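You operate a simulated robot arm through the tools that you are given. There is no shell and no other tool. Be economical: measure what you need, move in short steps, check, and stop when the job is done.

The job below is to be done with a simulated two-armed robot. You get a single attempt, and the scene is never put back.

JOB
Load the orange spool into the middle printer and run a soft print.
Fine: the spool is on the spool stand; spool in, lever down, tray in, door shut, press start, wait till it reads done.

Only the result counts: the job must be done as asked and must still hold three seconds after the hand-in. Knocking over, shifting, dropping, spilling or breaking anything else fails it.

ROBOT AND FRAMES
Two 7-joint arms with two-finger parallel grippers on one trunk, on a base that drives. Base frame: it is fixed to the floor where the robot stands at the start and does not move with it; the origin is under the middle of the robot, x ahead of it, y to its left, z up. Lengths are in mm, angles in rad, forces in N, time in s.
The left shoulder is at the start at [50, 161, 1098], the right one opposite. With the tool pointing down near the work surface each hand reaches from about 240 to 680 mm from the robot's upright axis, wherever it stands, measured 20 degrees to its own side. Places, roughly: cradle of the middle printer [500, -2100, 900]; left printer button [400, -1100, 1000]; left printer dial [400, -1100, 800]; left printer lever [400, -1100, 1100]; middle printer button [400, -2300, 1000]; middle printer dial [400, -2200, 800]; middle printer door [0, -1300, 1000]; middle printer lever [400, -2300, 1200]; middle printer panel [500, -2200, 800]; middle printer tray [400, -1700, 800]; right printer button [400, -3500, 1000]; right printer dial [400, -3400, 800]; right printer lever [400, -3500, 1200]; upper printer button [400, -1100, 1600]; upper printer dial [400, -1100, 1400]; upper printer lever [400, -1100, 1700]. Payload 3.43 kg a hand.
The tool frame of a hand sits at the grasp point between the pads (the TCP): z along the fingers, y along the line on which they close. The tips reach 30 mm beyond it. Largest opening 94 mm; finger width 28, thickness 10; the body of the gripper, 50 by 96 mm, starts 55 mm behind the TCP.
Orientation is that of the tool frame in the base frame, as a unit quaternion [w, x, y, z]. With the fingers straight down and closing along the base's y, the tool's x points along the base's -x, its y along +y and its z along -z.

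CONTROLS
- The arms move only by the tool apply_moves. It takes "left_series", "right_series" or both (then of equal length, played together; a hand with none holds still); each is text: rows parted by semicolons, each of 7 numbers parted by spaces: the shift along the tool's x, y, z in units of 25 mm (1.0 is 25 mm), then the turn, a rotation vector about the tool's x, y, z in units of 8 degrees (1.0 is 8 degrees), then the opening, from 0 (shut) to 1 (fully open). In form: x y z wx wy wz claw; .... A call has 1 to 20 rows; each row shifts and turns the commanded pose from where the row before left it, along the tool's axes as they then stand. A call with a number of a shift or a turn outside -1 to 1 is refused whole. Each row takes 0.2 s and may step no farther than 50 mm and 0.15 rad from the row before; otherwise, or with a gripper value out of range, the whole call is refused. A pose out of reach is approached as far as the arm can. The call stops where the force on the tool passes 40 N (or 10 N more than at its start, if that is more) or the arm is blocked; 0.2 s more then pass. Each finger travels about 45 mm/s and halts on what it meets, pressing with about 31 N; the grip force reading is that of the motor and also rises with nothing between the fingers. The clock runs only during rows and for 0.2 s after the last one: add rows that do not move to give the fingers time. The reply holds the time, the measured pose of the TCP, the force on the tool along the base axes, the opening and the grip force, in the units named above and with some noise, with the torque about the TCP (base axes, N m) and any sound that the robot's microphone picked up, and new pictures: "show" is both (left out), scene, wrist or none (wrist: the cameras of the hands that moved).
- Cameras (640 x 400 px; columns grow to the right, rows downward): "scene" is now at [130.6, 12.8, 1243.3]; the picture's right is [0.14, -0.99, 0.00], its down [-0.36, -0.05, -0.93] and it looks along [0.92, 0.13, -0.37] (base axes); focal length 252 px, centre (320, 200). "left" rides on the left gripper at [76, -14, -102] in its tool frame; the picture's right is [0.18, 0.98, 0.00], its down [-0.75, 0.14, -0.64] and it looks along [-0.63, 0.12, 0.77] (tool axes); focal length 243 px, centre (320, 200). "right" rides on the right gripper at [76, 14, -103] in its tool frame; the picture's right is [-0.18, 0.98, 0.00], its down [-0.75, -0.14, -0.64] and it looks along [-0.63, -0.12, 0.77] (tool axes); focal length 243 px, centre (320, 200). There is no depth. A picture from a camera that has moved, and an enlarged one, comes with that camera's place and axes in the base frame and with its lens.
- move_column(by): slides the trunk up (or, below 0, down) by that many mm; the arms and the scene camera ride with it, the base frame stays. It gives what a move gives, with no picture.
- roll_base(legs): drives the robot by 1 to 6 legs, each [ahead, left, turn to the left] in mm, mm and rad, along the robot's own axes; the way and the turn of a leg run together, so that a leg with both is an arc; at most 1500 mm and 3.142 rad a leg. The arms and the cameras ride along, it lands a little off, and it stops where it bumps. It gives what a move gives, and a new picture of the scene camera.
- head_to(pan, tilt): turns the head with the scene camera to pan (to the left, within 1.396 rad either way) and tilt (down, from -0.506 to 1.204), counted from straight ahead of the robot. It gives what a move gives, and a new picture of the scene camera.
- enlarge(camera, box): a new picture of the part [left, top, right, bottom] of that camera's present view, enlarged. It takes no simulated time.
- job_done(): hands the job in; it is judged then, once.

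Go step by step. Nothing tells you exact positions but the pictures and the camera data: compare them with the known pose of the tool, close in by small moves and look again before you grip or let go. The budget is 120 turns and 260 pictures, counting those below and the enlarged ones. Unless the task says otherwise, let go and move clear before handing in, and close with one line.

The tools are called after ">>>" as name(argument=value, ...) on one line, values as JSON. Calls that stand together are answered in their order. apply_moves: Moves the arms, as the interface text tells. Its arguments: {"type":"object","properties":{"left_series":{"type":"string"},"right_series":{"type":"string"},"show":{"type":"string","enum":["both","scene","wrist","none"]}},"required":[]} The other tools are called the same way: move_column (by) slides the trunk up or down; roll_base (legs) drives the base; head_to (pan, tilt) turns the head that bears the scene camera; enlarge (camera, box) takes an enlarged picture of a part of a camera's view; job_done () hands the job in.

At the start:

```text
time: 0.0
left_eef_pos: [398.1, 250.3, 1137.2]
left_ee_rot: [0.0, 0.0, 1.0, 0.0]
left_contact_force: [0.5, -0.4, 0.7]
left_ft_torque: [0.0, -0.01, 0.03]
left_opening: 94.1
left_gripper_force: 0.1
right_eef_pos: [272.5, -79.4, 1134.0]
right_ee_rot: [0.0, -0.001, 1.0, 0.0]
right_contact_force: [0.5, 0.1, -0.1]
right_ft_torque: [-0.01, 0.0, 0.01]
right_opening: 94.1
right_gripper_force: 0.0
trunk travel left (down, up): [-125.0, 142.0]
robot x, y, heading: [1.4, -0.7, 0.001]
head pan, tilt: [0.136, 0.375]
```

scene: 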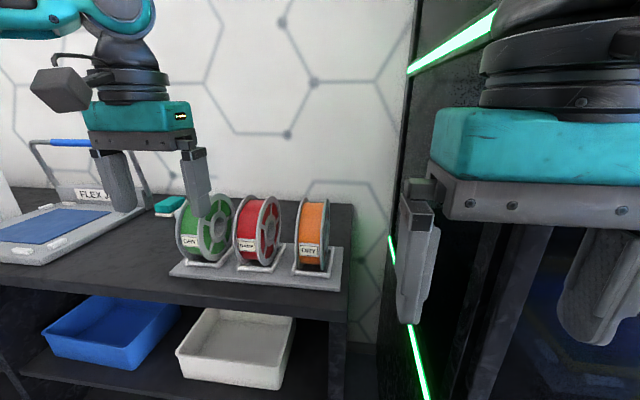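
right: 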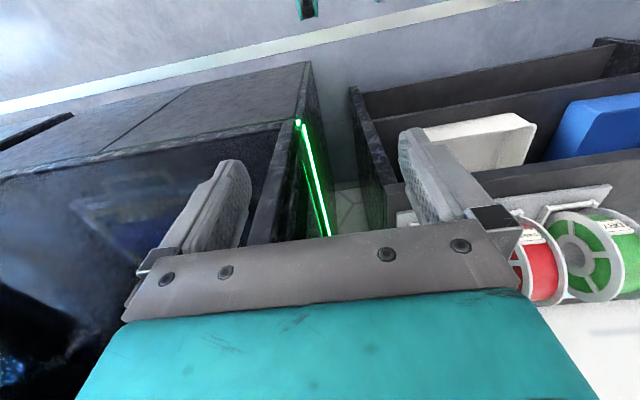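
left: 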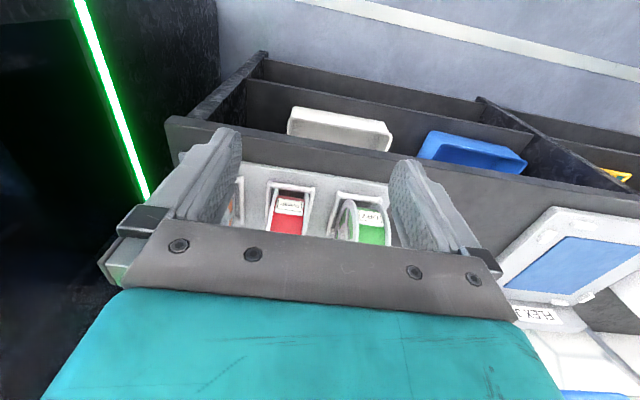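

I see three spools on a stand ahead (green, red, orange) with a row of black printers to the right. First I take a closer look at the spools and look toward the printers.

>>> enlarge(camera="scene", box=[150, 170, 370, 307])

>>> head_to(pan=-1.2, tilt=0.3)

```text
2.91 times, centred on (260, 238) of scene
camera zoom: at [130.6, 12.8, 1243.3], right [0.14, -0.99, 0.0], down [-0.36, -0.05, -0.93], along [0.92, 0.13, -0.37], focal length 734 px, centre (494, 88)
```

zoom: 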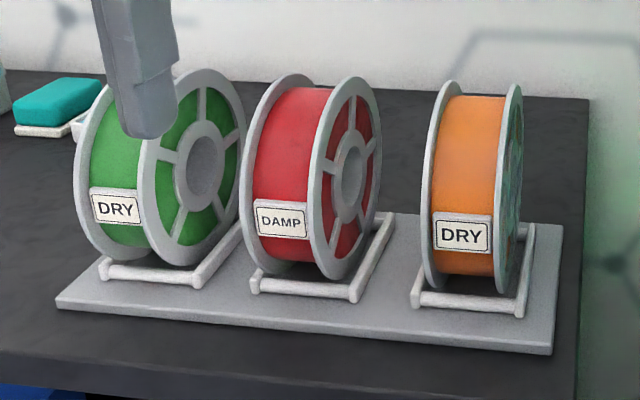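

```text
time: 1.5
left_eef_pos: [397.4, 250.2, 1137.8]
left_ee_rot: [0.0, 0.0, 1.0, 0.0]
left_contact_force: [-0.4, -0.1, -0.5]
left_ft_torque: [0.01, -0.04, -0.01]
left_opening: 94.0
left_gripper_force: 0.1
right_eef_pos: [271.5, -80.2, 1134.4]
right_ee_rot: [0.0, 0.001, 1.0, -0.001]
right_contact_force: [0.4, -0.5, -0.8]
right_ft_torque: [0.0, -0.01, -0.03]
right_opening: 93.9
right_gripper_force: 0.1
trunk travel left (down, up): [-125.0, 142.0]
robot x, y, heading: [-0.5, -3.2, -0.001]
head pan, tilt: [-1.201, 0.3]
camera scene: at [72.3, -86.8, 1250.3], right [-0.93, -0.36, 0.0], down [-0.11, 0.28, -0.96], along [0.35, -0.89, -0.3], focal length 252 px, centre (320, 200)
```

scene: 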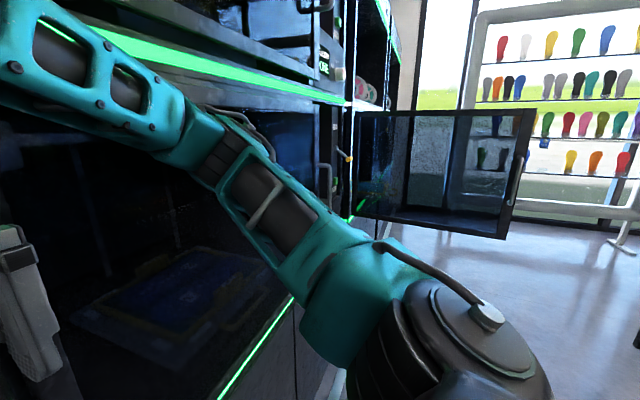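

The orange spool is around (640, 100, 960), axis along y. The middle printer's door stands open, so I go around it to see how its cradle is built before choosing the grip.

>>> roll_base(legs=[[-900, 0, 0], [0, -1100, 0]])

```text
time: 15.9
left_eef_pos: [-494.5, -852.3, 1137.6]
left_ee_rot: [0.0, 0.002, 1.0, 0.0]
left_contact_force: [0.5, 0.2, 0.1]
left_ft_torque: [0.0, 0.02, 0.02]
left_opening: 94.1
left_gripper_force: 0.0
right_eef_pos: [-622.4, -1182.7, 1133.6]
right_ee_rot: [0.0, 0.001, 1.0, 0.0]
right_contact_force: [0.4, 0.5, 0.0]
right_ft_torque: [-0.01, -0.01, -0.01]
right_opening: 94.0
right_gripper_force: 0.0
trunk travel left (down, up): [-125.0, 142.0]
robot x, y, heading: [-894.1, -1100.2, -0.005]
head pan, tilt: [-1.201, 0.3]
stopped in leg 2: the robot was blocked; the commanded pose is now the measured one
camera scene: at [-821.4, -1188.0, 1250.3], right [-0.93, -0.36, 0.0], down [-0.11, 0.28, -0.96], along [0.34, -0.89, -0.3], focal length 252 px, centre (320, 200)
```

scene: 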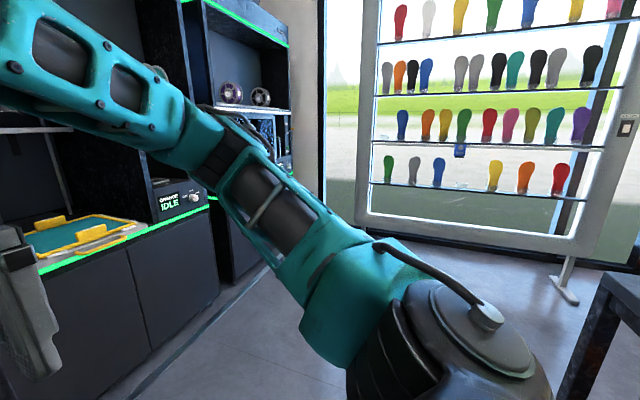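

Stopped practically at the target, but it says blocked; I look around for what is close.

>>> head_to(pan=-1.3, tilt=1.0)

>>> head_to(pan=-0.4, tilt=0.4)

```text
time: 17.0
left_eef_pos: [-493.8, -850.9, 1138.1]
left_ee_rot: [0.0, 0.001, 1.0, 0.0]
left_contact_force: [0.0, -0.6, -0.1]
left_ft_torque: [0.0, 0.0, 0.0]
left_opening: 93.8
left_gripper_force: 0.0
right_eef_pos: [-623.0, -1182.6, 1134.4]
right_ee_rot: [0.0, 0.001, 1.0, 0.0]
right_contact_force: [-1.1, -0.2, -0.1]
right_ft_torque: [-0.04, -0.01, 0.02]
right_opening: 94.1
right_gripper_force: 0.1
trunk travel left (down, up): [-125.0, 142.0]
robot x, y, heading: [-894.2, -1100.7, -0.001]
head pan, tilt: [-1.3, 1.0]
camera scene: at [-836.4, -1168.1, 1190.8], right [-0.96, -0.26, 0.0], down [-0.22, 0.81, -0.54], along [0.14, -0.52, -0.84], focal length 252 px, centre (320, 200)
```

scene: 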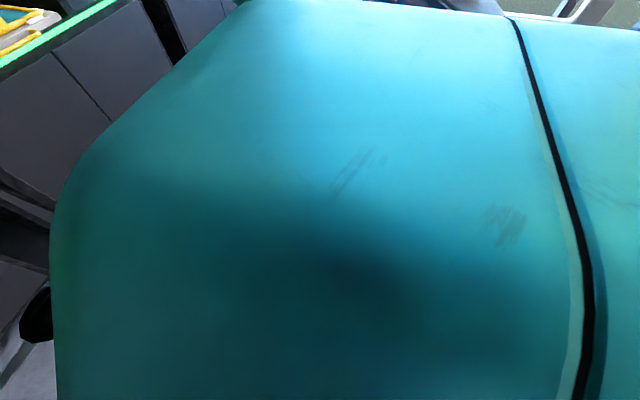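

```text
time: 18.2
left_eef_pos: [-495.3, -852.4, 1138.5]
left_ee_rot: [0.001, 0.002, 1.0, 0.0]
left_contact_force: [-0.2, 0.1, 0.5]
left_ft_torque: [0.01, -0.01, 0.02]
left_opening: 93.9
left_gripper_force: 0.1
right_eef_pos: [-621.5, -1182.0, 1134.6]
right_ee_rot: [0.0, 0.002, 1.0, 0.0]
right_contact_force: [-0.2, -0.7, 0.6]
right_ft_torque: [0.02, 0.04, -0.02]
right_opening: 94.1
right_gripper_force: 0.0
trunk travel left (down, up): [-125.0, 142.0]
robot x, y, heading: [-895.8, -1097.3, 0.003]
head pan, tilt: [-0.4, 0.4]
camera scene: at [-769.6, -1137.3, 1241.0], right [-0.39, -0.92, 0.0], down [-0.36, 0.15, -0.92], along [0.85, -0.36, -0.39], focal length 252 px, centre (320, 200)
```

scene: 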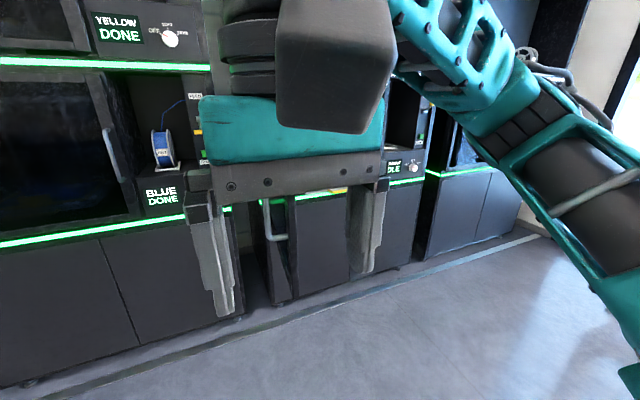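

The printers each have an open spool alcove with display at the right of the door. I try continuing to the right in a small leg.

>>> roll_base(legs=[[0, -300, 0]])

```text
time: 21.4
left_eef_pos: [-493.9, -1153.1, 1137.6]
left_ee_rot: [0.0, 0.004, 1.0, -0.001]
left_contact_force: [-0.5, 0.0, 0.4]
left_ft_torque: [-0.01, -0.02, 0.02]
left_opening: 94.1
left_gripper_force: 0.1
right_eef_pos: [-625.9, -1482.8, 1135.0]
right_ee_rot: [0.0, 0.004, 1.0, 0.0]
right_contact_force: [0.3, -0.1, -0.6]
right_ft_torque: [0.0, -0.04, -0.05]
right_opening: 94.1
right_gripper_force: 0.1
trunk travel left (down, up): [-125.0, 142.0]
robot x, y, heading: [-894.7, -1400.4, -0.01]
head pan, tilt: [-0.4, 0.4]
camera scene: at [-771.7, -1436.5, 1241.0], right [-0.4, -0.92, 0.0], down [-0.36, 0.15, -0.92], along [0.85, -0.37, -0.39], focal length 252 px, centre (320, 200)
```

scene: 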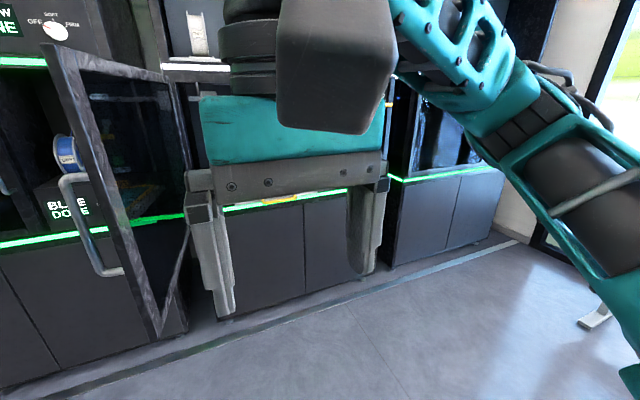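

>>> roll_base(legs=[[0, -700, 0]])

>>> head_to(pan=0.0, tilt=0.25)

```text
time: 28.0
left_eef_pos: [-500.5, -1856.1, 1138.0]
left_ee_rot: [0.0, 0.005, 1.0, 0.0]
left_contact_force: [0.2, 0.2, -0.3]
left_ft_torque: [-0.01, 0.0, -0.06]
left_opening: 94.1
left_gripper_force: 0.0
right_eef_pos: [-630.7, -2185.3, 1134.9]
right_ee_rot: [0.0, 0.005, 1.0, 0.001]
right_contact_force: [0.0, 0.3, 0.2]
right_ft_torque: [0.01, 0.0, 0.0]
right_opening: 94.2
right_gripper_force: 0.1
trunk travel left (down, up): [-125.0, 142.0]
robot x, y, heading: [-903.3, -2104.3, -0.014]
head pan, tilt: [-0.4, 0.4]
camera scene: at [-778.8, -2139.2, 1241.0], right [-0.4, -0.92, 0.0], down [-0.36, 0.16, -0.92], along [0.84, -0.37, -0.39], focal length 252 px, centre (320, 200)
```

scene: 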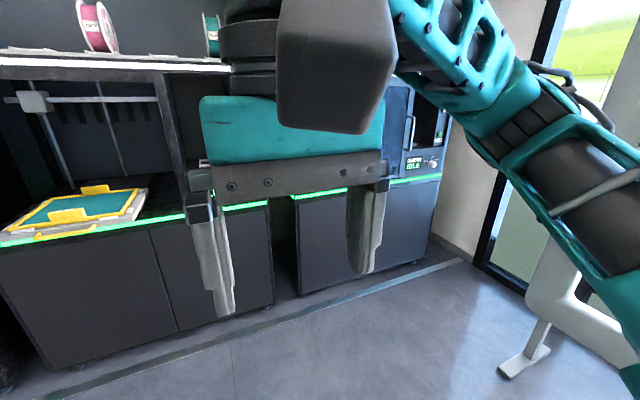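

```text
time: 28.9
left_eef_pos: [-502.9, -1855.8, 1138.8]
left_ee_rot: [0.0, 0.006, 1.0, 0.0]
left_contact_force: [0.2, 0.1, -0.3]
left_ft_torque: [0.0, 0.0, 0.0]
left_opening: 94.0
left_gripper_force: 0.1
right_eef_pos: [-630.3, -2185.7, 1135.0]
right_ee_rot: [0.0, 0.005, 1.0, 0.0]
right_contact_force: [-0.5, 0.7, 0.6]
right_ft_torque: [0.0, -0.02, 0.0]
right_opening: 93.9
right_gripper_force: 0.1
trunk travel left (down, up): [-125.0, 142.0]
robot x, y, heading: [-903.8, -2096.9, -0.012]
head pan, tilt: [0.0, 0.25]
camera scene: at [-770.3, -2103.2, 1255.0], right [-0.01, -1.0, 0.0], down [-0.25, 0.0, -0.97], along [0.97, -0.01, -0.25], focal length 252 px, centre (320, 200)
```

scene: 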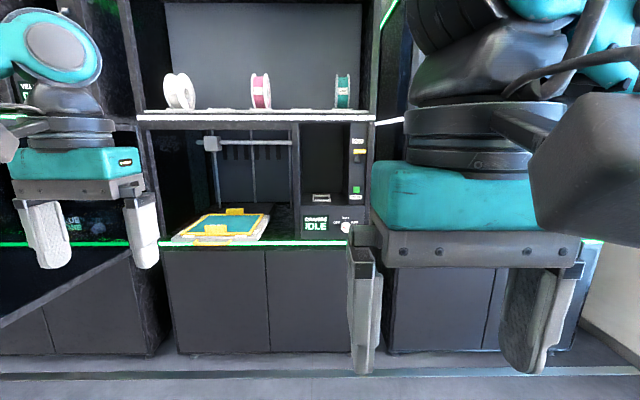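

>>> enlarge(camera="scene", box=[280, 110, 390, 250])

>>> enlarge(camera="scene", box=[140, 110, 340, 260])

```text
2.86 times, centred on (335, 180) of scene
camera zoom: at [-770.3, -2103.2, 1255.0], right [-0.01, -1.0, 0.0], down [-0.25, 0.0, -0.97], along [0.97, -0.01, -0.25], focal length 721 px, centre (277, 257)
```

zoom: 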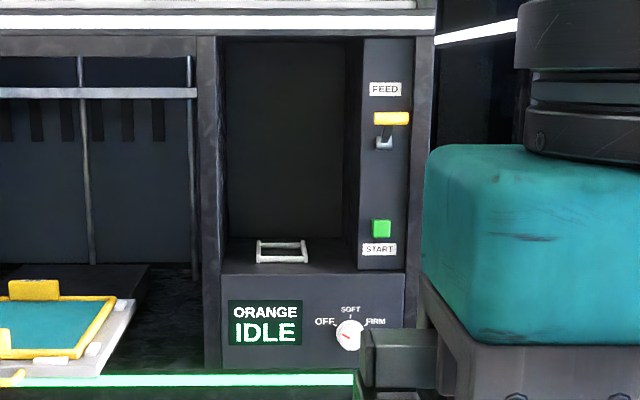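

```text
2.67 times, centred on (240, 185) of scene
camera zoom: at [-770.3, -2103.2, 1255.0], right [-0.01, -1.0, 0.0], down [-0.25, 0.0, -0.97], along [0.97, -0.01, -0.25], focal length 672 px, centre (533, 240)
```

zoom: 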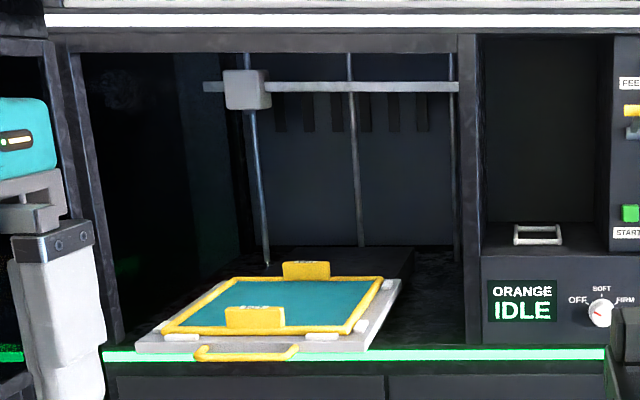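

>>> enlarge(camera="scene", box=[165, 195, 285, 255])

>>> enlarge(camera="scene", box=[290, 170, 370, 240])

>>> head_to(pan=0.6, tilt=0.25)

```text
5.33 times, centred on (225, 225) of scene
camera zoom: at [-770.3, -2103.2, 1255.0], right [-0.01, -1.0, 0.0], down [-0.25, 0.0, -0.97], along [0.97, -0.01, -0.25], focal length 1345 px, centre (827, 67)
```

zoom: 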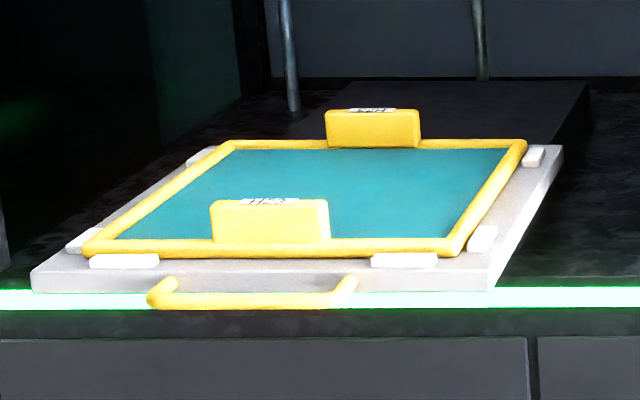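

```text
5.71 times, centred on (330, 205) of scene
camera zoom: at [-770.3, -2103.2, 1255.0], right [-0.01, -1.0, 0.0], down [-0.25, 0.0, -0.97], along [0.97, -0.01, -0.25], focal length 1441 px, centre (263, 171)
```

zoom: 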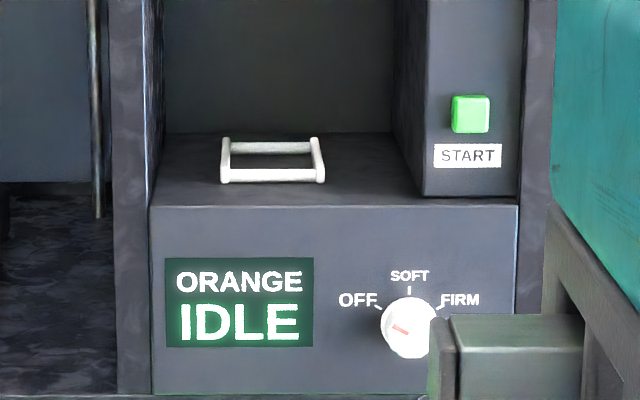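

```text
time: 29.9
left_eef_pos: [-501.3, -1855.7, 1137.8]
left_ee_rot: [0.0, 0.006, 1.0, 0.0]
left_contact_force: [-0.2, 0.5, 0.0]
left_ft_torque: [-0.02, 0.02, 0.04]
left_opening: 93.9
left_gripper_force: 0.1
right_eef_pos: [-632.0, -2186.5, 1134.5]
right_ee_rot: [0.001, 0.005, 1.0, 0.0]
right_contact_force: [-0.1, -0.5, -0.3]
right_ft_torque: [-0.01, -0.02, 0.02]
right_opening: 93.9
right_gripper_force: 0.0
trunk travel left (down, up): [-125.0, 142.0]
robot x, y, heading: [-900.8, -2100.7, -0.012]
head pan, tilt: [0.6, 0.25]
camera scene: at [-786.1, -2050.3, 1255.0], right [0.56, -0.83, 0.0], down [-0.21, -0.14, -0.97], along [0.81, 0.54, -0.25], focal length 252 px, centre (320, 200)
```

scene: 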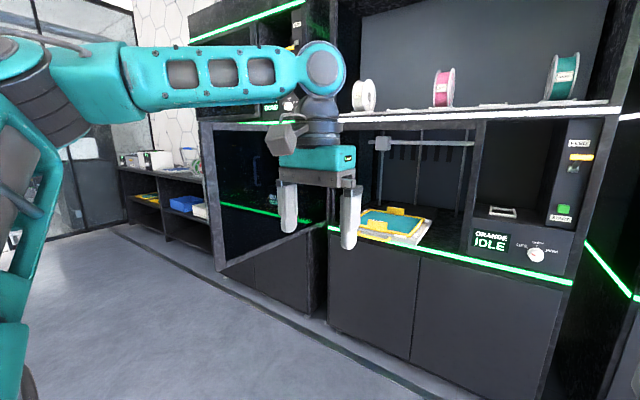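

The plate on the tray carries a label I can't read yet; I move closer and look.

>>> roll_base(legs=[[450, 0, 0.012]])

>>> head_to(pan=0.4, tilt=0.45)

```text
time: 32.5
left_eef_pos: [-62.9, -1852.7, 1137.5]
left_ee_rot: [0.001, -0.001, 1.0, 0.0]
left_contact_force: [0.2, -0.6, -1.0]
left_ft_torque: [-0.02, 0.02, -0.01]
left_opening: 94.1
left_gripper_force: 0.0
right_eef_pos: [-188.9, -2184.0, 1135.0]
right_ee_rot: [0.0, -0.001, 1.0, 0.0]
right_contact_force: [0.8, 0.6, 0.3]
right_ft_torque: [0.0, 0.0, 0.01]
right_opening: 93.8
right_gripper_force: 0.1
trunk travel left (down, up): [-125.0, 142.0]
robot x, y, heading: [-460.8, -2101.5, -0.001]
head pan, tilt: [0.6, 0.25]
camera scene: at [-345.5, -2050.8, 1255.0], right [0.57, -0.82, 0.0], down [-0.2, -0.14, -0.97], along [0.8, 0.55, -0.25], focal length 252 px, centre (320, 200)
```

scene: 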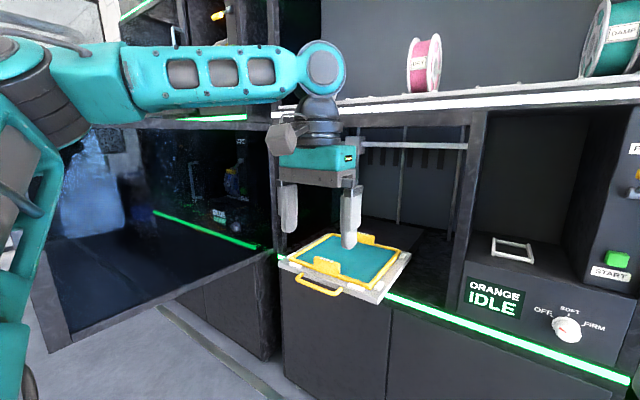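

```text
time: 33.3
left_eef_pos: [-63.4, -1853.5, 1138.1]
left_ee_rot: [0.001, 0.0, 1.0, 0.0]
left_contact_force: [-0.3, 0.0, 0.3]
left_ft_torque: [0.01, 0.02, -0.04]
left_opening: 94.0
left_gripper_force: 0.0
right_eef_pos: [-188.5, -2183.1, 1134.4]
right_ee_rot: [0.0, -0.001, 1.0, 0.001]
right_contact_force: [0.4, -0.3, 0.1]
right_ft_torque: [0.04, -0.01, 0.0]
right_opening: 93.8
right_gripper_force: 0.0
trunk travel left (down, up): [-125.0, 142.0]
robot x, y, heading: [-458.6, -2105.7, 0.004]
head pan, tilt: [0.4, 0.45]
camera scene: at [-338.2, -2067.8, 1236.4], right [0.39, -0.92, 0.0], down [-0.4, -0.17, -0.9], along [0.83, 0.35, -0.43], focal length 252 px, centre (320, 200)
```

scene: 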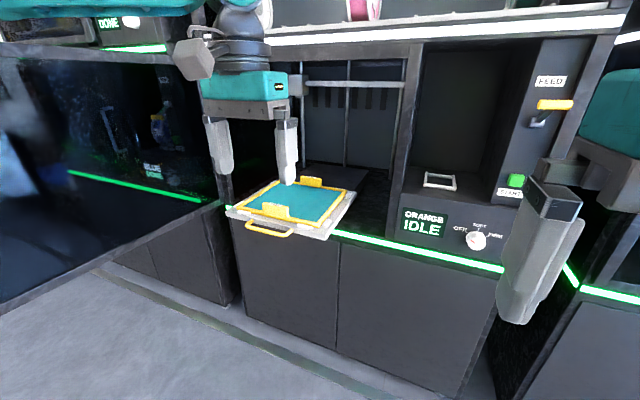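

>>> enlarge(camera="scene", box=[220, 165, 370, 245])

>>> enlarge(camera="scene", box=[390, 40, 600, 260])

>>> enlarge(camera="scene", box=[250, 195, 300, 225])

```text
4.27 times, centred on (295, 205) of scene
camera zoom: at [-338.2, -2067.8, 1236.4], right [0.39, -0.92, 0.0], down [-0.4, -0.17, -0.9], along [0.83, 0.35, -0.43], focal length 1076 px, centre (427, 179)
```

zoom: 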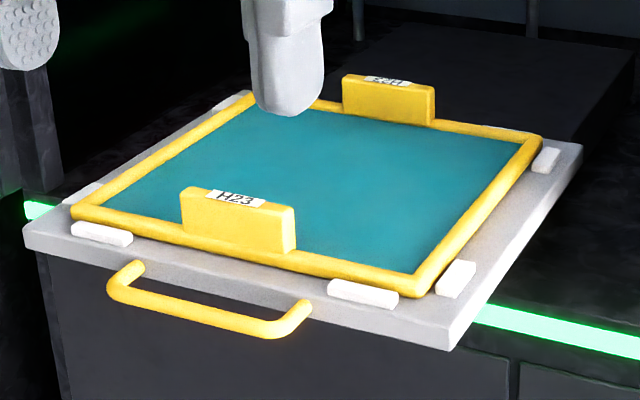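

```text
1.82 times, centred on (495, 150) of scene
camera zoom: at [-338.2, -2067.8, 1236.4], right [0.39, -0.92, 0.0], down [-0.4, -0.17, -0.9], along [0.83, 0.35, -0.43], focal length 458 px, centre (2, 291)
```

zoom: 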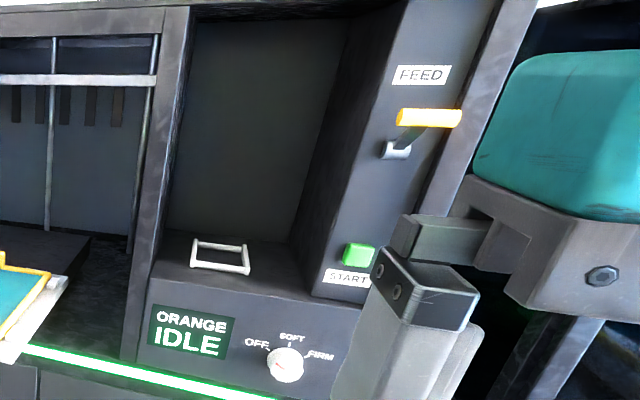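

```text
12.80 times, centred on (275, 210) of scene
camera zoom: at [-338.2, -2067.8, 1236.4], right [0.39, -0.92, 0.0], down [-0.4, -0.17, -0.9], along [0.83, 0.35, -0.43], focal length 3228 px, centre (896, 72)
```

zoom: 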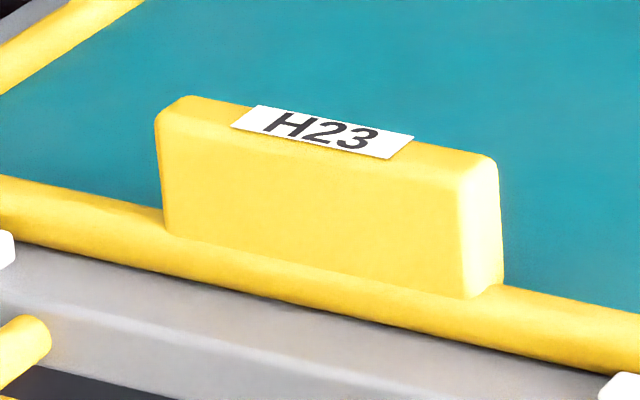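

The plate is labelled H23 and the dial points at OFF; SOFT is straight up. I'll use the free right hand to set the dial now: first forward and tilt the hand horizontal.

>>> apply_moves(right_series="-1 0 0 0 0 0 1; -1 0 0 0 0 0 1; -1 0 0 0 0 0 1; -1 0 0 0 0 0 1; -1 0 0 0 0 0 1; -1 0 0 0 0 0 1; -1 0 0 0 0 0 1; 0 0 0 0 -1 0 1; 0 0 0 0 -1 0 1; 0 0 0 0 -1 0 1; 0 0 0 0 -1 0 1; 0 0 0 0 -1 0 1; 0 0 0 0 -1 0 1; 0 0 0 0 -1 0 1; 0 0 0 0 -1 0 1; 0 0 0 0 -1 0 1; 0 0 0 0 -1 0 1; 0 0 0 0 -1 0 1; 0 0 0 0 -0.25 0 1", show="both")

```text
time: 37.3
left_eef_pos: [-64.4, -1853.4, 1138.0]
left_ee_rot: [0.001, -0.001, 1.0, 0.0]
left_contact_force: [0.2, -1.1, -0.1]
left_ft_torque: [0.01, -0.01, -0.01]
left_opening: 94.2
left_gripper_force: 0.1
right_eef_pos: [-14.6, -2183.8, 1135.6]
right_ee_rot: [0.707, -0.001, 0.707, 0.001]
right_contact_force: [0.1, 0.6, -0.2]
right_ft_torque: [0.0, 0.02, 0.02]
right_opening: 94.1
right_gripper_force: 0.0
trunk travel left (down, up): [-125.0, 142.0]
robot x, y, heading: [-460.8, -2104.2, 0.005]
head pan, tilt: [0.4, 0.45]
camera scene: at [-338.3, -2067.8, 1236.4], right [0.39, -0.92, 0.0], down [-0.4, -0.17, -0.9], along [0.83, 0.35, -0.44], focal length 252 px, centre (320, 200)
camera right: at [-116.6, -2169.5, 1057.3], right [0.0, 0.98, 0.18], down [-0.64, -0.14, 0.75], along [0.77, -0.12, 0.63], focal length 243 px, centre (320, 200)
```

scene: 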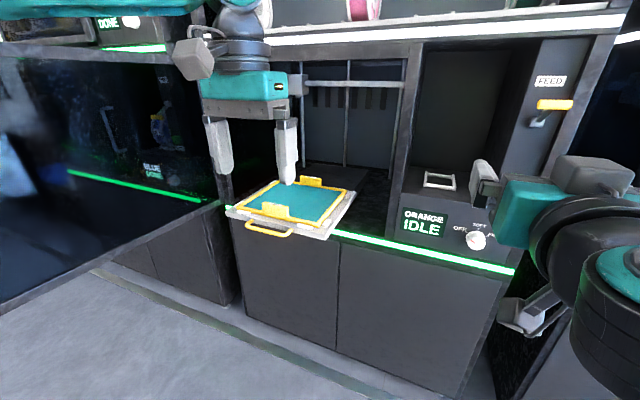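
right: 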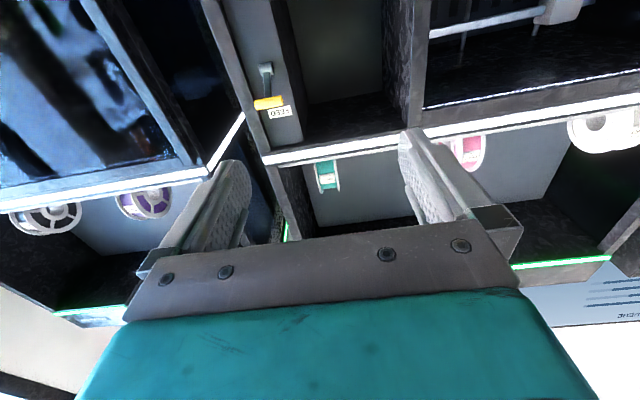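

There's a poster high up with text in the wrist view; I read it.

>>> enlarge(camera="right", box=[510, 250, 640, 340])

>>> head_to(pan=0.9, tilt=-0.45)

```text
4.44 times, centred on (575, 295) of right
camera zoom: at [-116.6, -2169.5, 1057.3], right [0.0, 0.98, 0.18], down [-0.64, -0.14, 0.75], along [0.77, -0.12, 0.63], focal length 1078 px, centre (-813, -222)
```

zoom: 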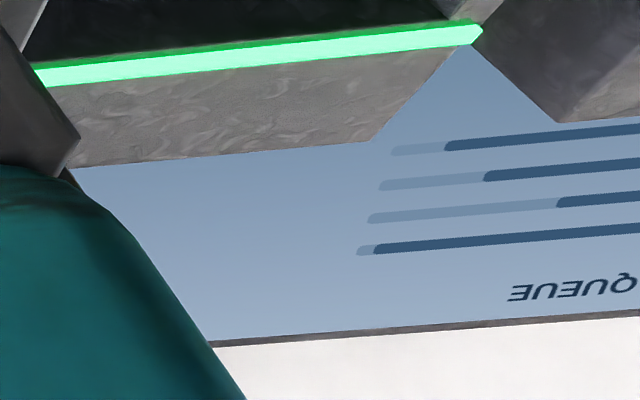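

```text
time: 38.5
left_eef_pos: [-64.3, -1852.5, 1137.8]
left_ee_rot: [0.0, -0.002, 1.0, 0.0]
left_contact_force: [0.3, 0.2, -0.4]
left_ft_torque: [-0.02, 0.0, -0.02]
left_opening: 93.8
left_gripper_force: 0.1
right_eef_pos: [-13.6, -2183.4, 1134.6]
right_ee_rot: [0.707, -0.001, 0.707, 0.001]
right_contact_force: [-0.3, -0.2, 0.5]
right_ft_torque: [0.01, -0.02, 0.02]
right_opening: 94.1
right_gripper_force: 0.1
trunk travel left (down, up): [-125.0, 142.0]
robot x, y, heading: [-460.4, -2105.1, -0.002]
head pan, tilt: [0.901, -0.45]
camera scene: at [-379.3, -2048.6, 1314.6], right [0.78, -0.62, 0.0], down [0.27, 0.34, -0.9], along [0.56, 0.71, 0.43], focal length 252 px, centre (320, 200)
```

scene: 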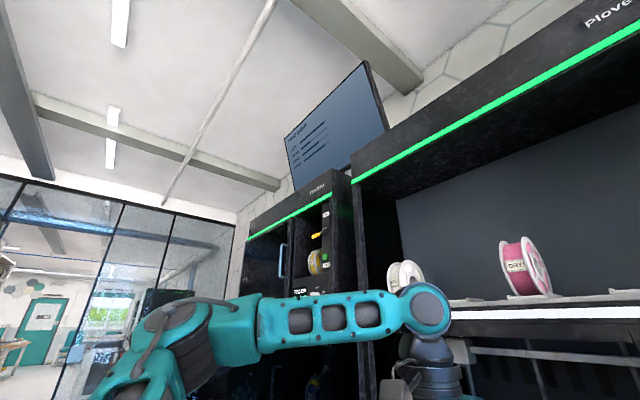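

Just a print-queue screen. Now closer to the printer, then look at the dial with the head.

>>> roll_base(legs=[[220, 0, 0]])

>>> head_to(pan=-0.25, tilt=0.6)

```text
time: 40.1
left_eef_pos: [155.5, -1852.7, 1138.2]
left_ee_rot: [0.001, -0.001, 1.0, 0.001]
left_contact_force: [-1.5, 0.2, -0.4]
left_ft_torque: [-0.01, 0.01, 0.01]
left_opening: 93.8
left_gripper_force: 0.0
right_eef_pos: [206.2, -2183.9, 1133.8]
right_ee_rot: [0.707, -0.001, 0.707, 0.001]
right_contact_force: [0.1, 0.4, 0.7]
right_ft_torque: [0.01, -0.03, 0.0]
right_opening: 94.0
right_gripper_force: 0.0
trunk travel left (down, up): [-125.0, 142.0]
robot x, y, heading: [-240.4, -2104.5, 0.001]
head pan, tilt: [0.901, -0.45]
camera scene: at [-159.0, -2048.2, 1314.6], right [0.79, -0.62, 0.0], down [0.27, 0.34, -0.9], along [0.56, 0.71, 0.43], focal length 252 px, centre (320, 200)
```

scene: 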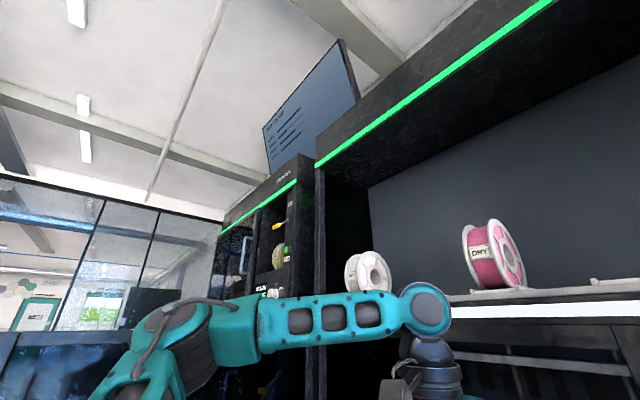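

```text
time: 41.5
left_eef_pos: [156.2, -1852.8, 1137.1]
left_ee_rot: [0.0, 0.0, 1.0, 0.0]
left_contact_force: [-0.2, -0.2, 0.2]
left_ft_torque: [-0.01, 0.0, -0.01]
left_opening: 93.8
left_gripper_force: 0.1
right_eef_pos: [205.8, -2182.8, 1134.6]
right_ee_rot: [0.707, -0.001, 0.707, 0.0]
right_contact_force: [0.5, 0.5, -0.5]
right_ft_torque: [-0.01, -0.02, 0.02]
right_opening: 94.0
right_gripper_force: 0.0
trunk travel left (down, up): [-125.0, 142.0]
robot x, y, heading: [-241.4, -2101.5, 0.002]
head pan, tilt: [-0.25, 0.6]
camera scene: at [-117.3, -2124.8, 1222.9], right [-0.24, -0.97, 0.0], down [-0.55, 0.14, -0.83], along [0.8, -0.2, -0.56], focal length 252 px, centre (320, 200)
```

scene: 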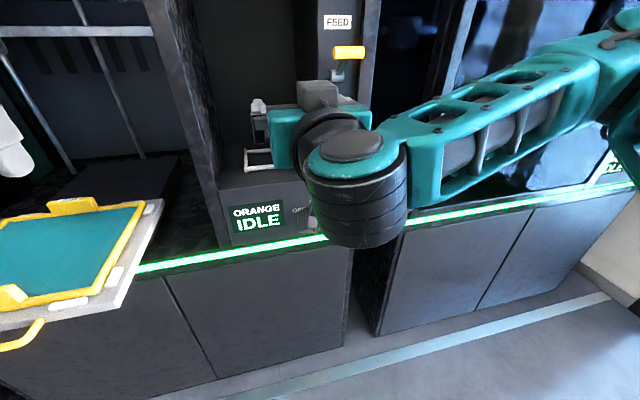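

The arm hides the dial from the head; I try rolling the hand so the wrist camera comes on top.

>>> apply_moves(right_series="0 0 0 0 0 1 1; 0 0 0 0 0 1 1; 0 0 0 0 0 1 1; 0 0 0 0 0 1 1; 0 0 0 0 0 1 1; 0 0 0 0 0 1 1; 0 0 0 0 0 1 1; 0 0 0 0 0 1 1; 0 0 0 0 0 1 1; 0 0 0 0 0 1 1; 0 0 0 0 0 1 1; 0 0 0 0 0 0.25 1", show="wrist")

```text
time: 44.1
left_eef_pos: [155.9, -1853.2, 1136.7]
left_ee_rot: [0.001, -0.001, 1.0, 0.0]
left_contact_force: [-0.2, -0.5, 0.1]
left_ft_torque: [0.02, -0.03, -0.04]
left_opening: 94.0
left_gripper_force: 0.0
right_eef_pos: [205.3, -2183.7, 1134.1]
right_ee_rot: [0.499, 0.5, 0.501, 0.501]
right_contact_force: [0.0, 0.2, 0.5]
right_ft_torque: [0.02, 0.0, 0.02]
right_opening: 94.0
right_gripper_force: 0.0
trunk travel left (down, up): [-125.0, 142.0]
robot x, y, heading: [-243.2, -2104.0, 0.003]
head pan, tilt: [-0.25, 0.6]
camera right: at [103.5, -2106.7, 1147.9], right [0.0, -0.19, 0.98], down [-0.64, -0.75, -0.14], along [0.77, -0.63, -0.12], focal length 243 px, centre (320, 200)
```

right: 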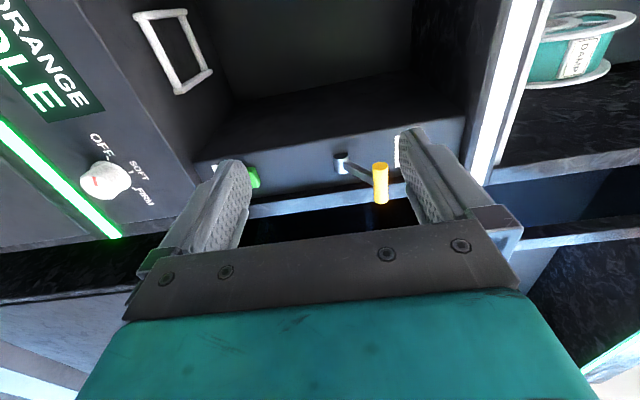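

Good, both dial, button and lever are visible (dial ≈ (377,-2241,828), lever ≈ (339,-2282,1186), button ≈ (440,-2305,994), cradle ≈ (499,-2125,930)). I test whether another quarter roll is possible.

>>> apply_moves(right_series="0 0 0 0 0 1 1; 0 0 0 0 0 1 1; 0 0 0 0 0 1 1; 0 0 0 0 0 1 1; 0 0 0 0 0 1 1; 0 0 0 0 0 1 1; 0 0 0 0 0 1 1; 0 0 0 0 0 1 1; 0 0 0 0 0 1 1; 0 0 0 0 0 1 1; 0 0 0 0 0 1 1; 0 0 0 0 0 0.25 1", show="wrist")

```text
time: 46.7
left_eef_pos: [155.0, -1851.7, 1137.7]
left_ee_rot: [0.001, -0.002, 1.0, 0.0]
left_contact_force: [-0.5, -0.6, 0.4]
left_ft_torque: [0.0, 0.0, 0.01]
left_opening: 94.1
left_gripper_force: 0.0
right_eef_pos: [205.1, -2182.2, 1134.9]
right_ee_rot: [-0.002, 0.707, 0.001, 0.707]
right_contact_force: [-0.3, 0.7, -0.3]
right_ft_torque: [0.0, 0.04, 0.04]
right_opening: 94.1
right_gripper_force: 0.0
trunk travel left (down, up): [-125.0, 142.0]
robot x, y, heading: [-244.0, -2103.4, -0.001]
head pan, tilt: [-0.25, 0.6]
camera right: at [103.0, -2197.4, 1210.3], right [0.0, -0.98, -0.19], down [-0.64, 0.14, -0.75], along [0.77, 0.12, -0.63], focal length 243 px, centre (320, 200)
```

right: 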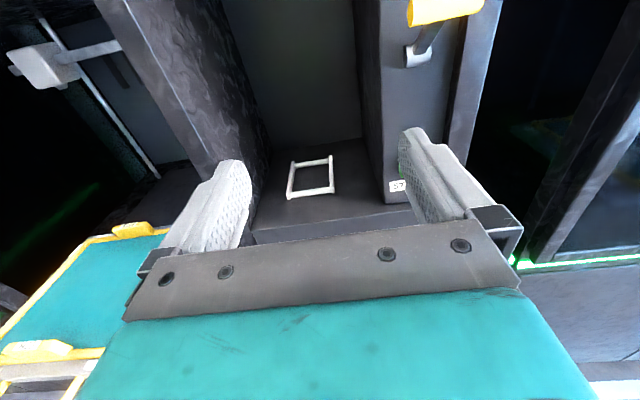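

Full roll works and the camera is now on top. I lower the hand to dial height in front of the dial.

>>> apply_moves(right_series="-1 0.2 0 0 0 0 1; -1 0.2 0 0 0 0 1; -1 0.2 0 0 0 0 1; -1 0.2 0 0 0 0 1; -1 0.2 0 0 0 0 1; -1 0.2 0 0 0 0 1; -1 0.2 0 0 0 0 1; -1 0.2 0 0 0 0 1; -1 0.2 0 0 0 0 1; -1 0.2 0 0 0 0 1; -1 0.2 0 0 0 0 1; -1 0.1 0 0 0 0 1", show="both")

```text
time: 49.3
left_eef_pos: [155.6, -1852.1, 1137.3]
left_ee_rot: [0.001, -0.001, 1.0, 0.0]
left_contact_force: [-0.9, 0.3, 0.1]
left_ft_torque: [-0.01, -0.04, -0.03]
left_opening: 94.1
left_gripper_force: 0.0
right_eef_pos: [186.0, -2148.7, 895.0]
right_ee_rot: [0.0, 0.708, -0.001, 0.706]
right_contact_force: [-0.1, 0.3, -0.3]
right_ft_torque: [-0.02, -0.01, 0.03]
right_opening: 94.0
right_gripper_force: 0.0
right hand out of reach, approached as far as the arm can: row 6, 7, 8, 9, 10, 11, 12
trunk travel left (down, up): [-125.0, 142.0]
robot x, y, heading: [-243.3, -2103.2, 0.003]
head pan, tilt: [-0.25, 0.6]
camera scene: at [-117.2, -2124.8, 1222.8], right [-0.24, -0.97, 0.0], down [-0.55, 0.14, -0.83], along [0.8, -0.2, -0.56], focal length 252 px, centre (320, 200)
camera right: at [83.4, -2161.6, 970.3], right [0.0, -0.98, -0.18], down [-0.64, 0.14, -0.75], along [0.76, 0.12, -0.63], focal length 243 px, centre (320, 200)
```

scene: 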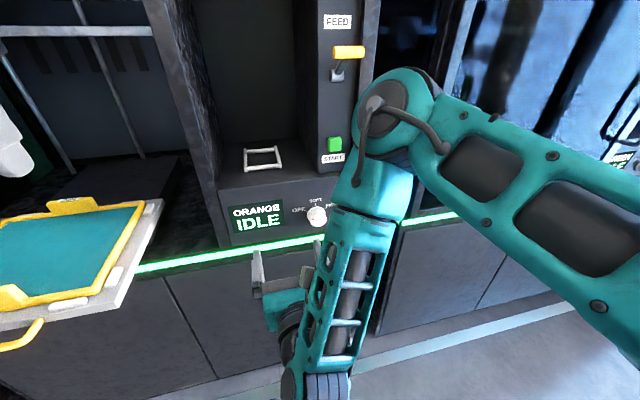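
right: 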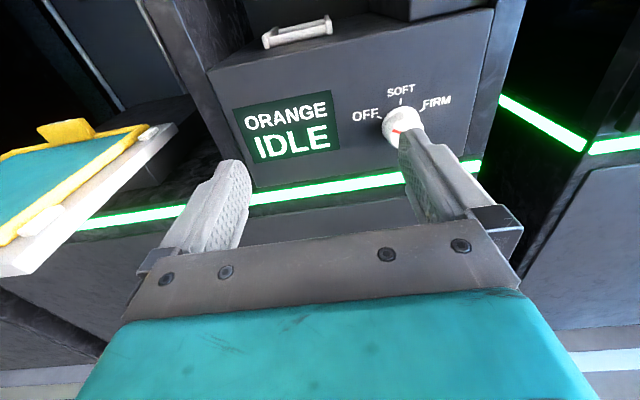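

The arm ran to its limit; lowering the trunk brings more reach.

>>> move_column(by=-110)

>>> apply_moves(right_series="0 1 0 0 0 0 1; 0 1 0 0 0 0 1; 0 1 0 0 0 0 1; 0 0.7 0 0 0 0 1; 0 0 0 0 0 0 1", show="both")

```text
time: 50.7
left_eef_pos: [155.8, -1852.5, 1027.7]
left_ee_rot: [0.0, -0.001, 1.0, 0.0]
left_contact_force: [0.3, 0.6, -0.3]
left_ft_torque: [-0.02, 0.03, 0.01]
left_opening: 93.9
left_gripper_force: 0.0
right_eef_pos: [184.7, -2148.6, 784.5]
right_ee_rot: [0.001, 0.708, -0.001, 0.706]
right_contact_force: [-0.5, -0.7, -0.1]
right_ft_torque: [0.0, 0.0, 0.01]
right_opening: 93.9
right_gripper_force: 0.0
trunk travel left (down, up): [-15.0, 252.0]
robot x, y, heading: [-245.0, -2102.1, -0.0]
head pan, tilt: [-0.25, 0.6]
```

```text
time: 51.9
left_eef_pos: [156.0, -1852.2, 1028.8]
left_ee_rot: [0.001, -0.001, 1.0, 0.0]
left_contact_force: [0.0, 0.2, -0.3]
left_ft_torque: [0.0, 0.0, 0.0]
left_opening: 94.1
left_gripper_force: 0.1
right_eef_pos: [179.9, -2181.4, 827.1]
right_ee_rot: [0.001, 0.709, -0.001, 0.706]
right_contact_force: [-0.6, -0.5, -0.6]
right_ft_torque: [-0.01, 0.03, -0.01]
right_opening: 93.9
right_gripper_force: 0.0
right hand out of reach, approached as far as the arm can: row 1, 2, 3, 4
trunk travel left (down, up): [-15.0, 252.0]
robot x, y, heading: [-241.4, -2105.7, 0.007]
head pan, tilt: [-0.25, 0.6]
camera scene: at [-117.3, -2124.9, 1112.8], right [-0.24, -0.97, 0.0], down [-0.55, 0.14, -0.83], along [0.8, -0.2, -0.56], focal length 252 px, centre (320, 200)
camera right: at [77.8, -2195.3, 903.0], right [0.0, -0.98, -0.18], down [-0.65, 0.14, -0.75], along [0.76, 0.12, -0.64], focal length 243 px, centre (320, 200)
```

scene: 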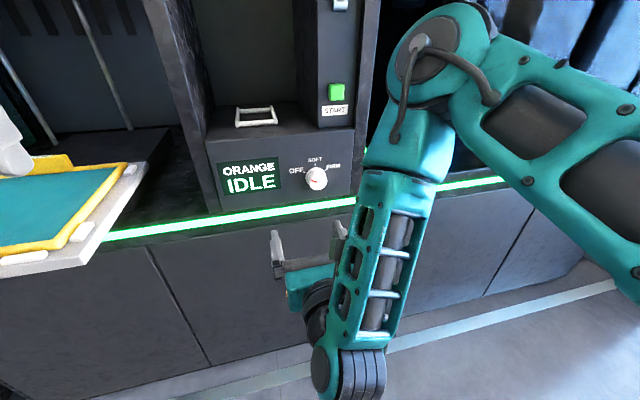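
right: 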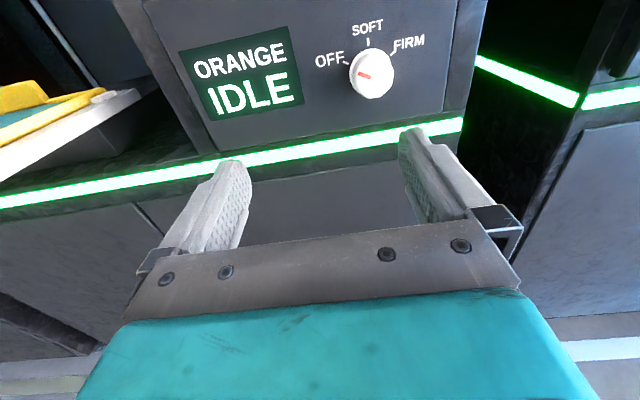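

The hand is too close to the body for this pose; I undo the overshoot in y and back the base up so the arm can extend.

>>> roll_base(legs=[[-220, 0, 0]])

>>> apply_moves(right_series="0 0 1 0 0 0 1; 0 0 1 0 0 0 1; 0 0 1 0 0 0 1; 0 0 1 0 0 0 1; 0 0 1 0 0 0 1; 0 0 1 0 0 0 1; 0 0 1 0 0 0 1; 0 0 0 0 0 0 1", show="both")

```text
time: 53.6
left_eef_pos: [-64.9, -1852.1, 1027.5]
left_ee_rot: [0.001, -0.003, 1.0, 0.0]
left_contact_force: [0.0, 0.6, 0.5]
left_ft_torque: [-0.01, 0.03, 0.01]
left_opening: 94.2
left_gripper_force: 0.0
right_eef_pos: [-40.3, -2180.3, 826.2]
right_ee_rot: [0.001, 0.709, -0.001, 0.706]
right_contact_force: [0.5, 0.2, 0.4]
right_ft_torque: [-0.02, 0.0, 0.0]
right_opening: 94.2
right_gripper_force: 0.1
trunk travel left (down, up): [-15.0, 252.0]
robot x, y, heading: [-459.2, -2102.4, 0.006]
head pan, tilt: [-0.25, 0.6]
camera scene: at [-337.8, -2125.4, 1112.8], right [-0.24, -0.97, 0.0], down [-0.55, 0.14, -0.83], along [0.8, -0.2, -0.56], focal length 252 px, centre (320, 200)
```

scene: 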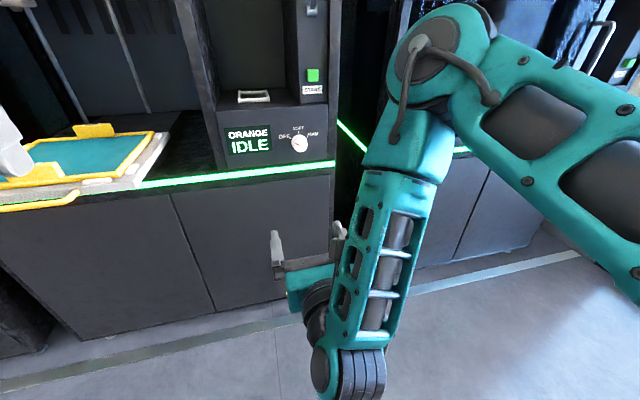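

```text
time: 55.4
left_eef_pos: [-66.4, -1852.3, 1028.4]
left_ee_rot: [0.002, -0.003, 1.0, 0.0]
left_contact_force: [0.3, 0.2, 0.9]
left_ft_torque: [0.02, 0.0, 0.01]
left_opening: 94.1
left_gripper_force: 0.1
right_eef_pos: [121.9, -2142.3, 847.3]
right_ee_rot: [0.004, 0.711, -0.004, 0.703]
right_contact_force: [0.3, 0.2, -0.2]
right_ft_torque: [-0.01, 0.01, 0.02]
right_opening: 93.9
right_gripper_force: 0.1
right hand out of reach, approached as far as the arm can: row 1, 2, 3, 4, 5, 6, 7
trunk travel left (down, up): [-15.0, 252.0]
robot x, y, heading: [-462.6, -2102.7, 0.007]
head pan, tilt: [-0.25, 0.6]
camera scene: at [-337.7, -2125.4, 1112.8], right [-0.24, -0.97, 0.0], down [-0.55, 0.14, -0.83], along [0.8, -0.2, -0.56], focal length 252 px, centre (320, 200)
camera right: at [20.6, -2155.1, 925.1], right [-0.01, -0.98, -0.18], down [-0.65, 0.15, -0.75], along [0.76, 0.11, -0.64], focal length 243 px, centre (320, 200)
```

scene: 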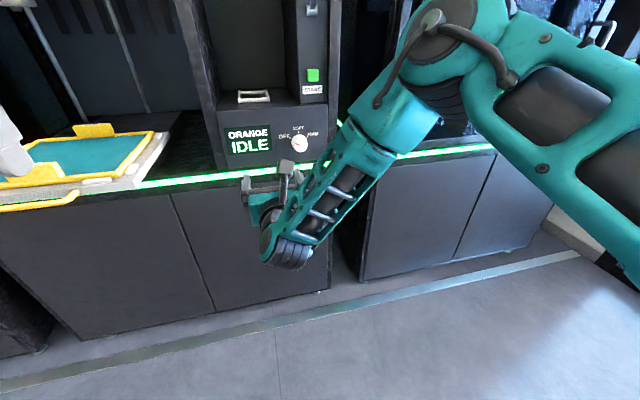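
right: 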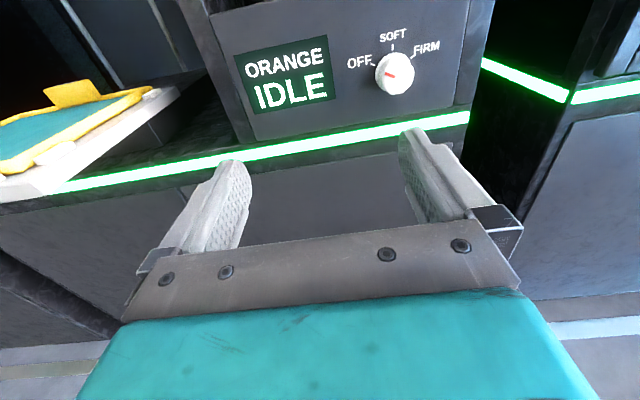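

The full roll costs reach; the dial location (377, -2241, 828) is confirmed though. I roll back to a quarter roll and see if the arm follows.

>>> apply_moves(right_series="0 0 0 0 0 -1 1; 0 0 0 0 0 -1 1; 0 0 0 0 0 -1 1; 0 0 0 0 0 -1 1; 0 0 0 0 0 -1 1; 0 0 0 0 0 -1 1; 0 0 0 0 0 -1 1; 0 0 0 0 0 -1 1; 0 0 0 0 0 -1 1; 0 0 0 0 0 -1 1; 0 0 0 0 0 -1 1; 0 0 0 0 0 -0.25 1; 0 0 0 0 0 0 1; 0 0 0 0 0 0 1", show="wrist")

```text
time: 58.4
left_eef_pos: [-66.5, -1852.5, 1027.3]
left_ee_rot: [0.0, -0.003, 1.0, 0.001]
left_contact_force: [0.1, 0.2, 0.2]
left_ft_torque: [-0.02, 0.01, -0.03]
left_opening: 94.0
left_gripper_force: 0.1
right_eef_pos: [121.1, -2143.0, 850.2]
right_ee_rot: [0.499, 0.504, 0.501, 0.496]
right_contact_force: [-1.0, 0.1, 0.1]
right_ft_torque: [0.02, 0.02, 0.0]
right_opening: 94.1
right_gripper_force: 0.0
trunk travel left (down, up): [-15.0, 252.0]
robot x, y, heading: [-461.2, -2104.0, 0.0]
head pan, tilt: [-0.25, 0.6]
camera right: at [19.3, -2065.4, 864.4], right [0.01, -0.18, 0.98], down [-0.65, -0.75, -0.14], along [0.76, -0.64, -0.12], focal length 243 px, centre (320, 200)
```

right: 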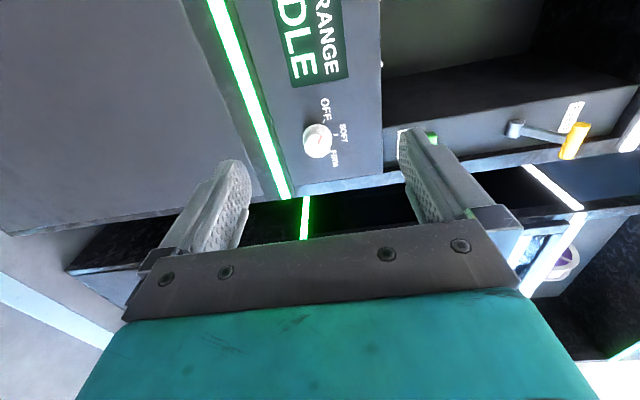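

Reachable now, and the dial estimate agrees again (y -2241, z 827). I line up with it and go forward to x≈300.

>>> apply_moves(right_series="-1 -0.25 0 0 0 0 1; -1 -0.25 0 0 0 0 1; -1 -0.25 0 0 0 0 1; -0.95 -0.2 0 0 0 0 1; 0 0 1 0 0 0 1; 0 0 1 0 0 0 1; 0 0 1 0 0 0 1; 0 0 1 0 0 0 1; 0 0 1 0 0 0 1; 0 0 1 0 0 0 1; 0 0 1 0 0 0 1; 0 0 0 0 0 0 1", show="both")

```text
time: 61.0
left_eef_pos: [-65.4, -1850.8, 1028.4]
left_ee_rot: [0.002, -0.003, 1.0, 0.0]
left_contact_force: [-0.4, 0.5, 0.8]
left_ft_torque: [0.0, -0.02, 0.02]
left_opening: 93.9
left_gripper_force: 0.0
right_eef_pos: [279.6, -2141.1, 876.5]
right_ee_rot: [0.499, 0.505, 0.501, 0.495]
right_contact_force: [-0.6, 1.1, 0.3]
right_ft_torque: [0.01, -0.03, -0.03]
right_opening: 94.2
right_gripper_force: 0.1
right hand out of reach, approached as far as the arm can: row 1, 2, 3, 4, 5, 6, 7, 8
trunk travel left (down, up): [-15.0, 252.0]
robot x, y, heading: [-464.8, -2105.2, 0.007]
head pan, tilt: [-0.25, 0.6]
camera scene: at [-337.7, -2125.4, 1112.8], right [-0.24, -0.97, 0.0], down [-0.55, 0.14, -0.83], along [0.8, -0.2, -0.56], focal length 252 px, centre (320, 200)
camera right: at [177.9, -2065.5, 891.1], right [0.01, -0.18, 0.98], down [-0.65, -0.75, -0.13], along [0.76, -0.64, -0.13], focal length 243 px, centre (320, 200)
```

scene: 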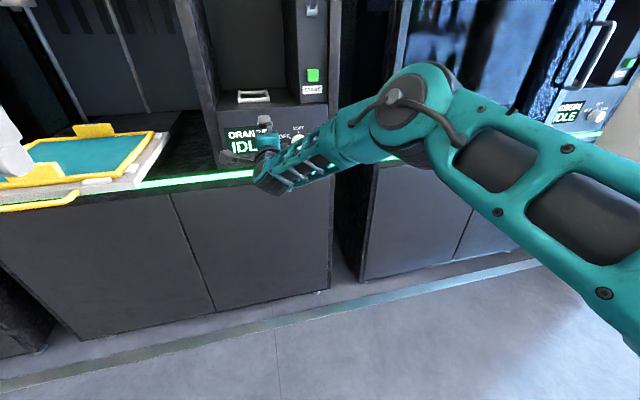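
right: 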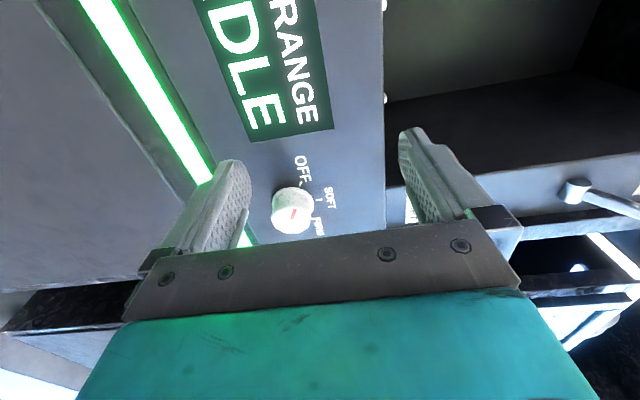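

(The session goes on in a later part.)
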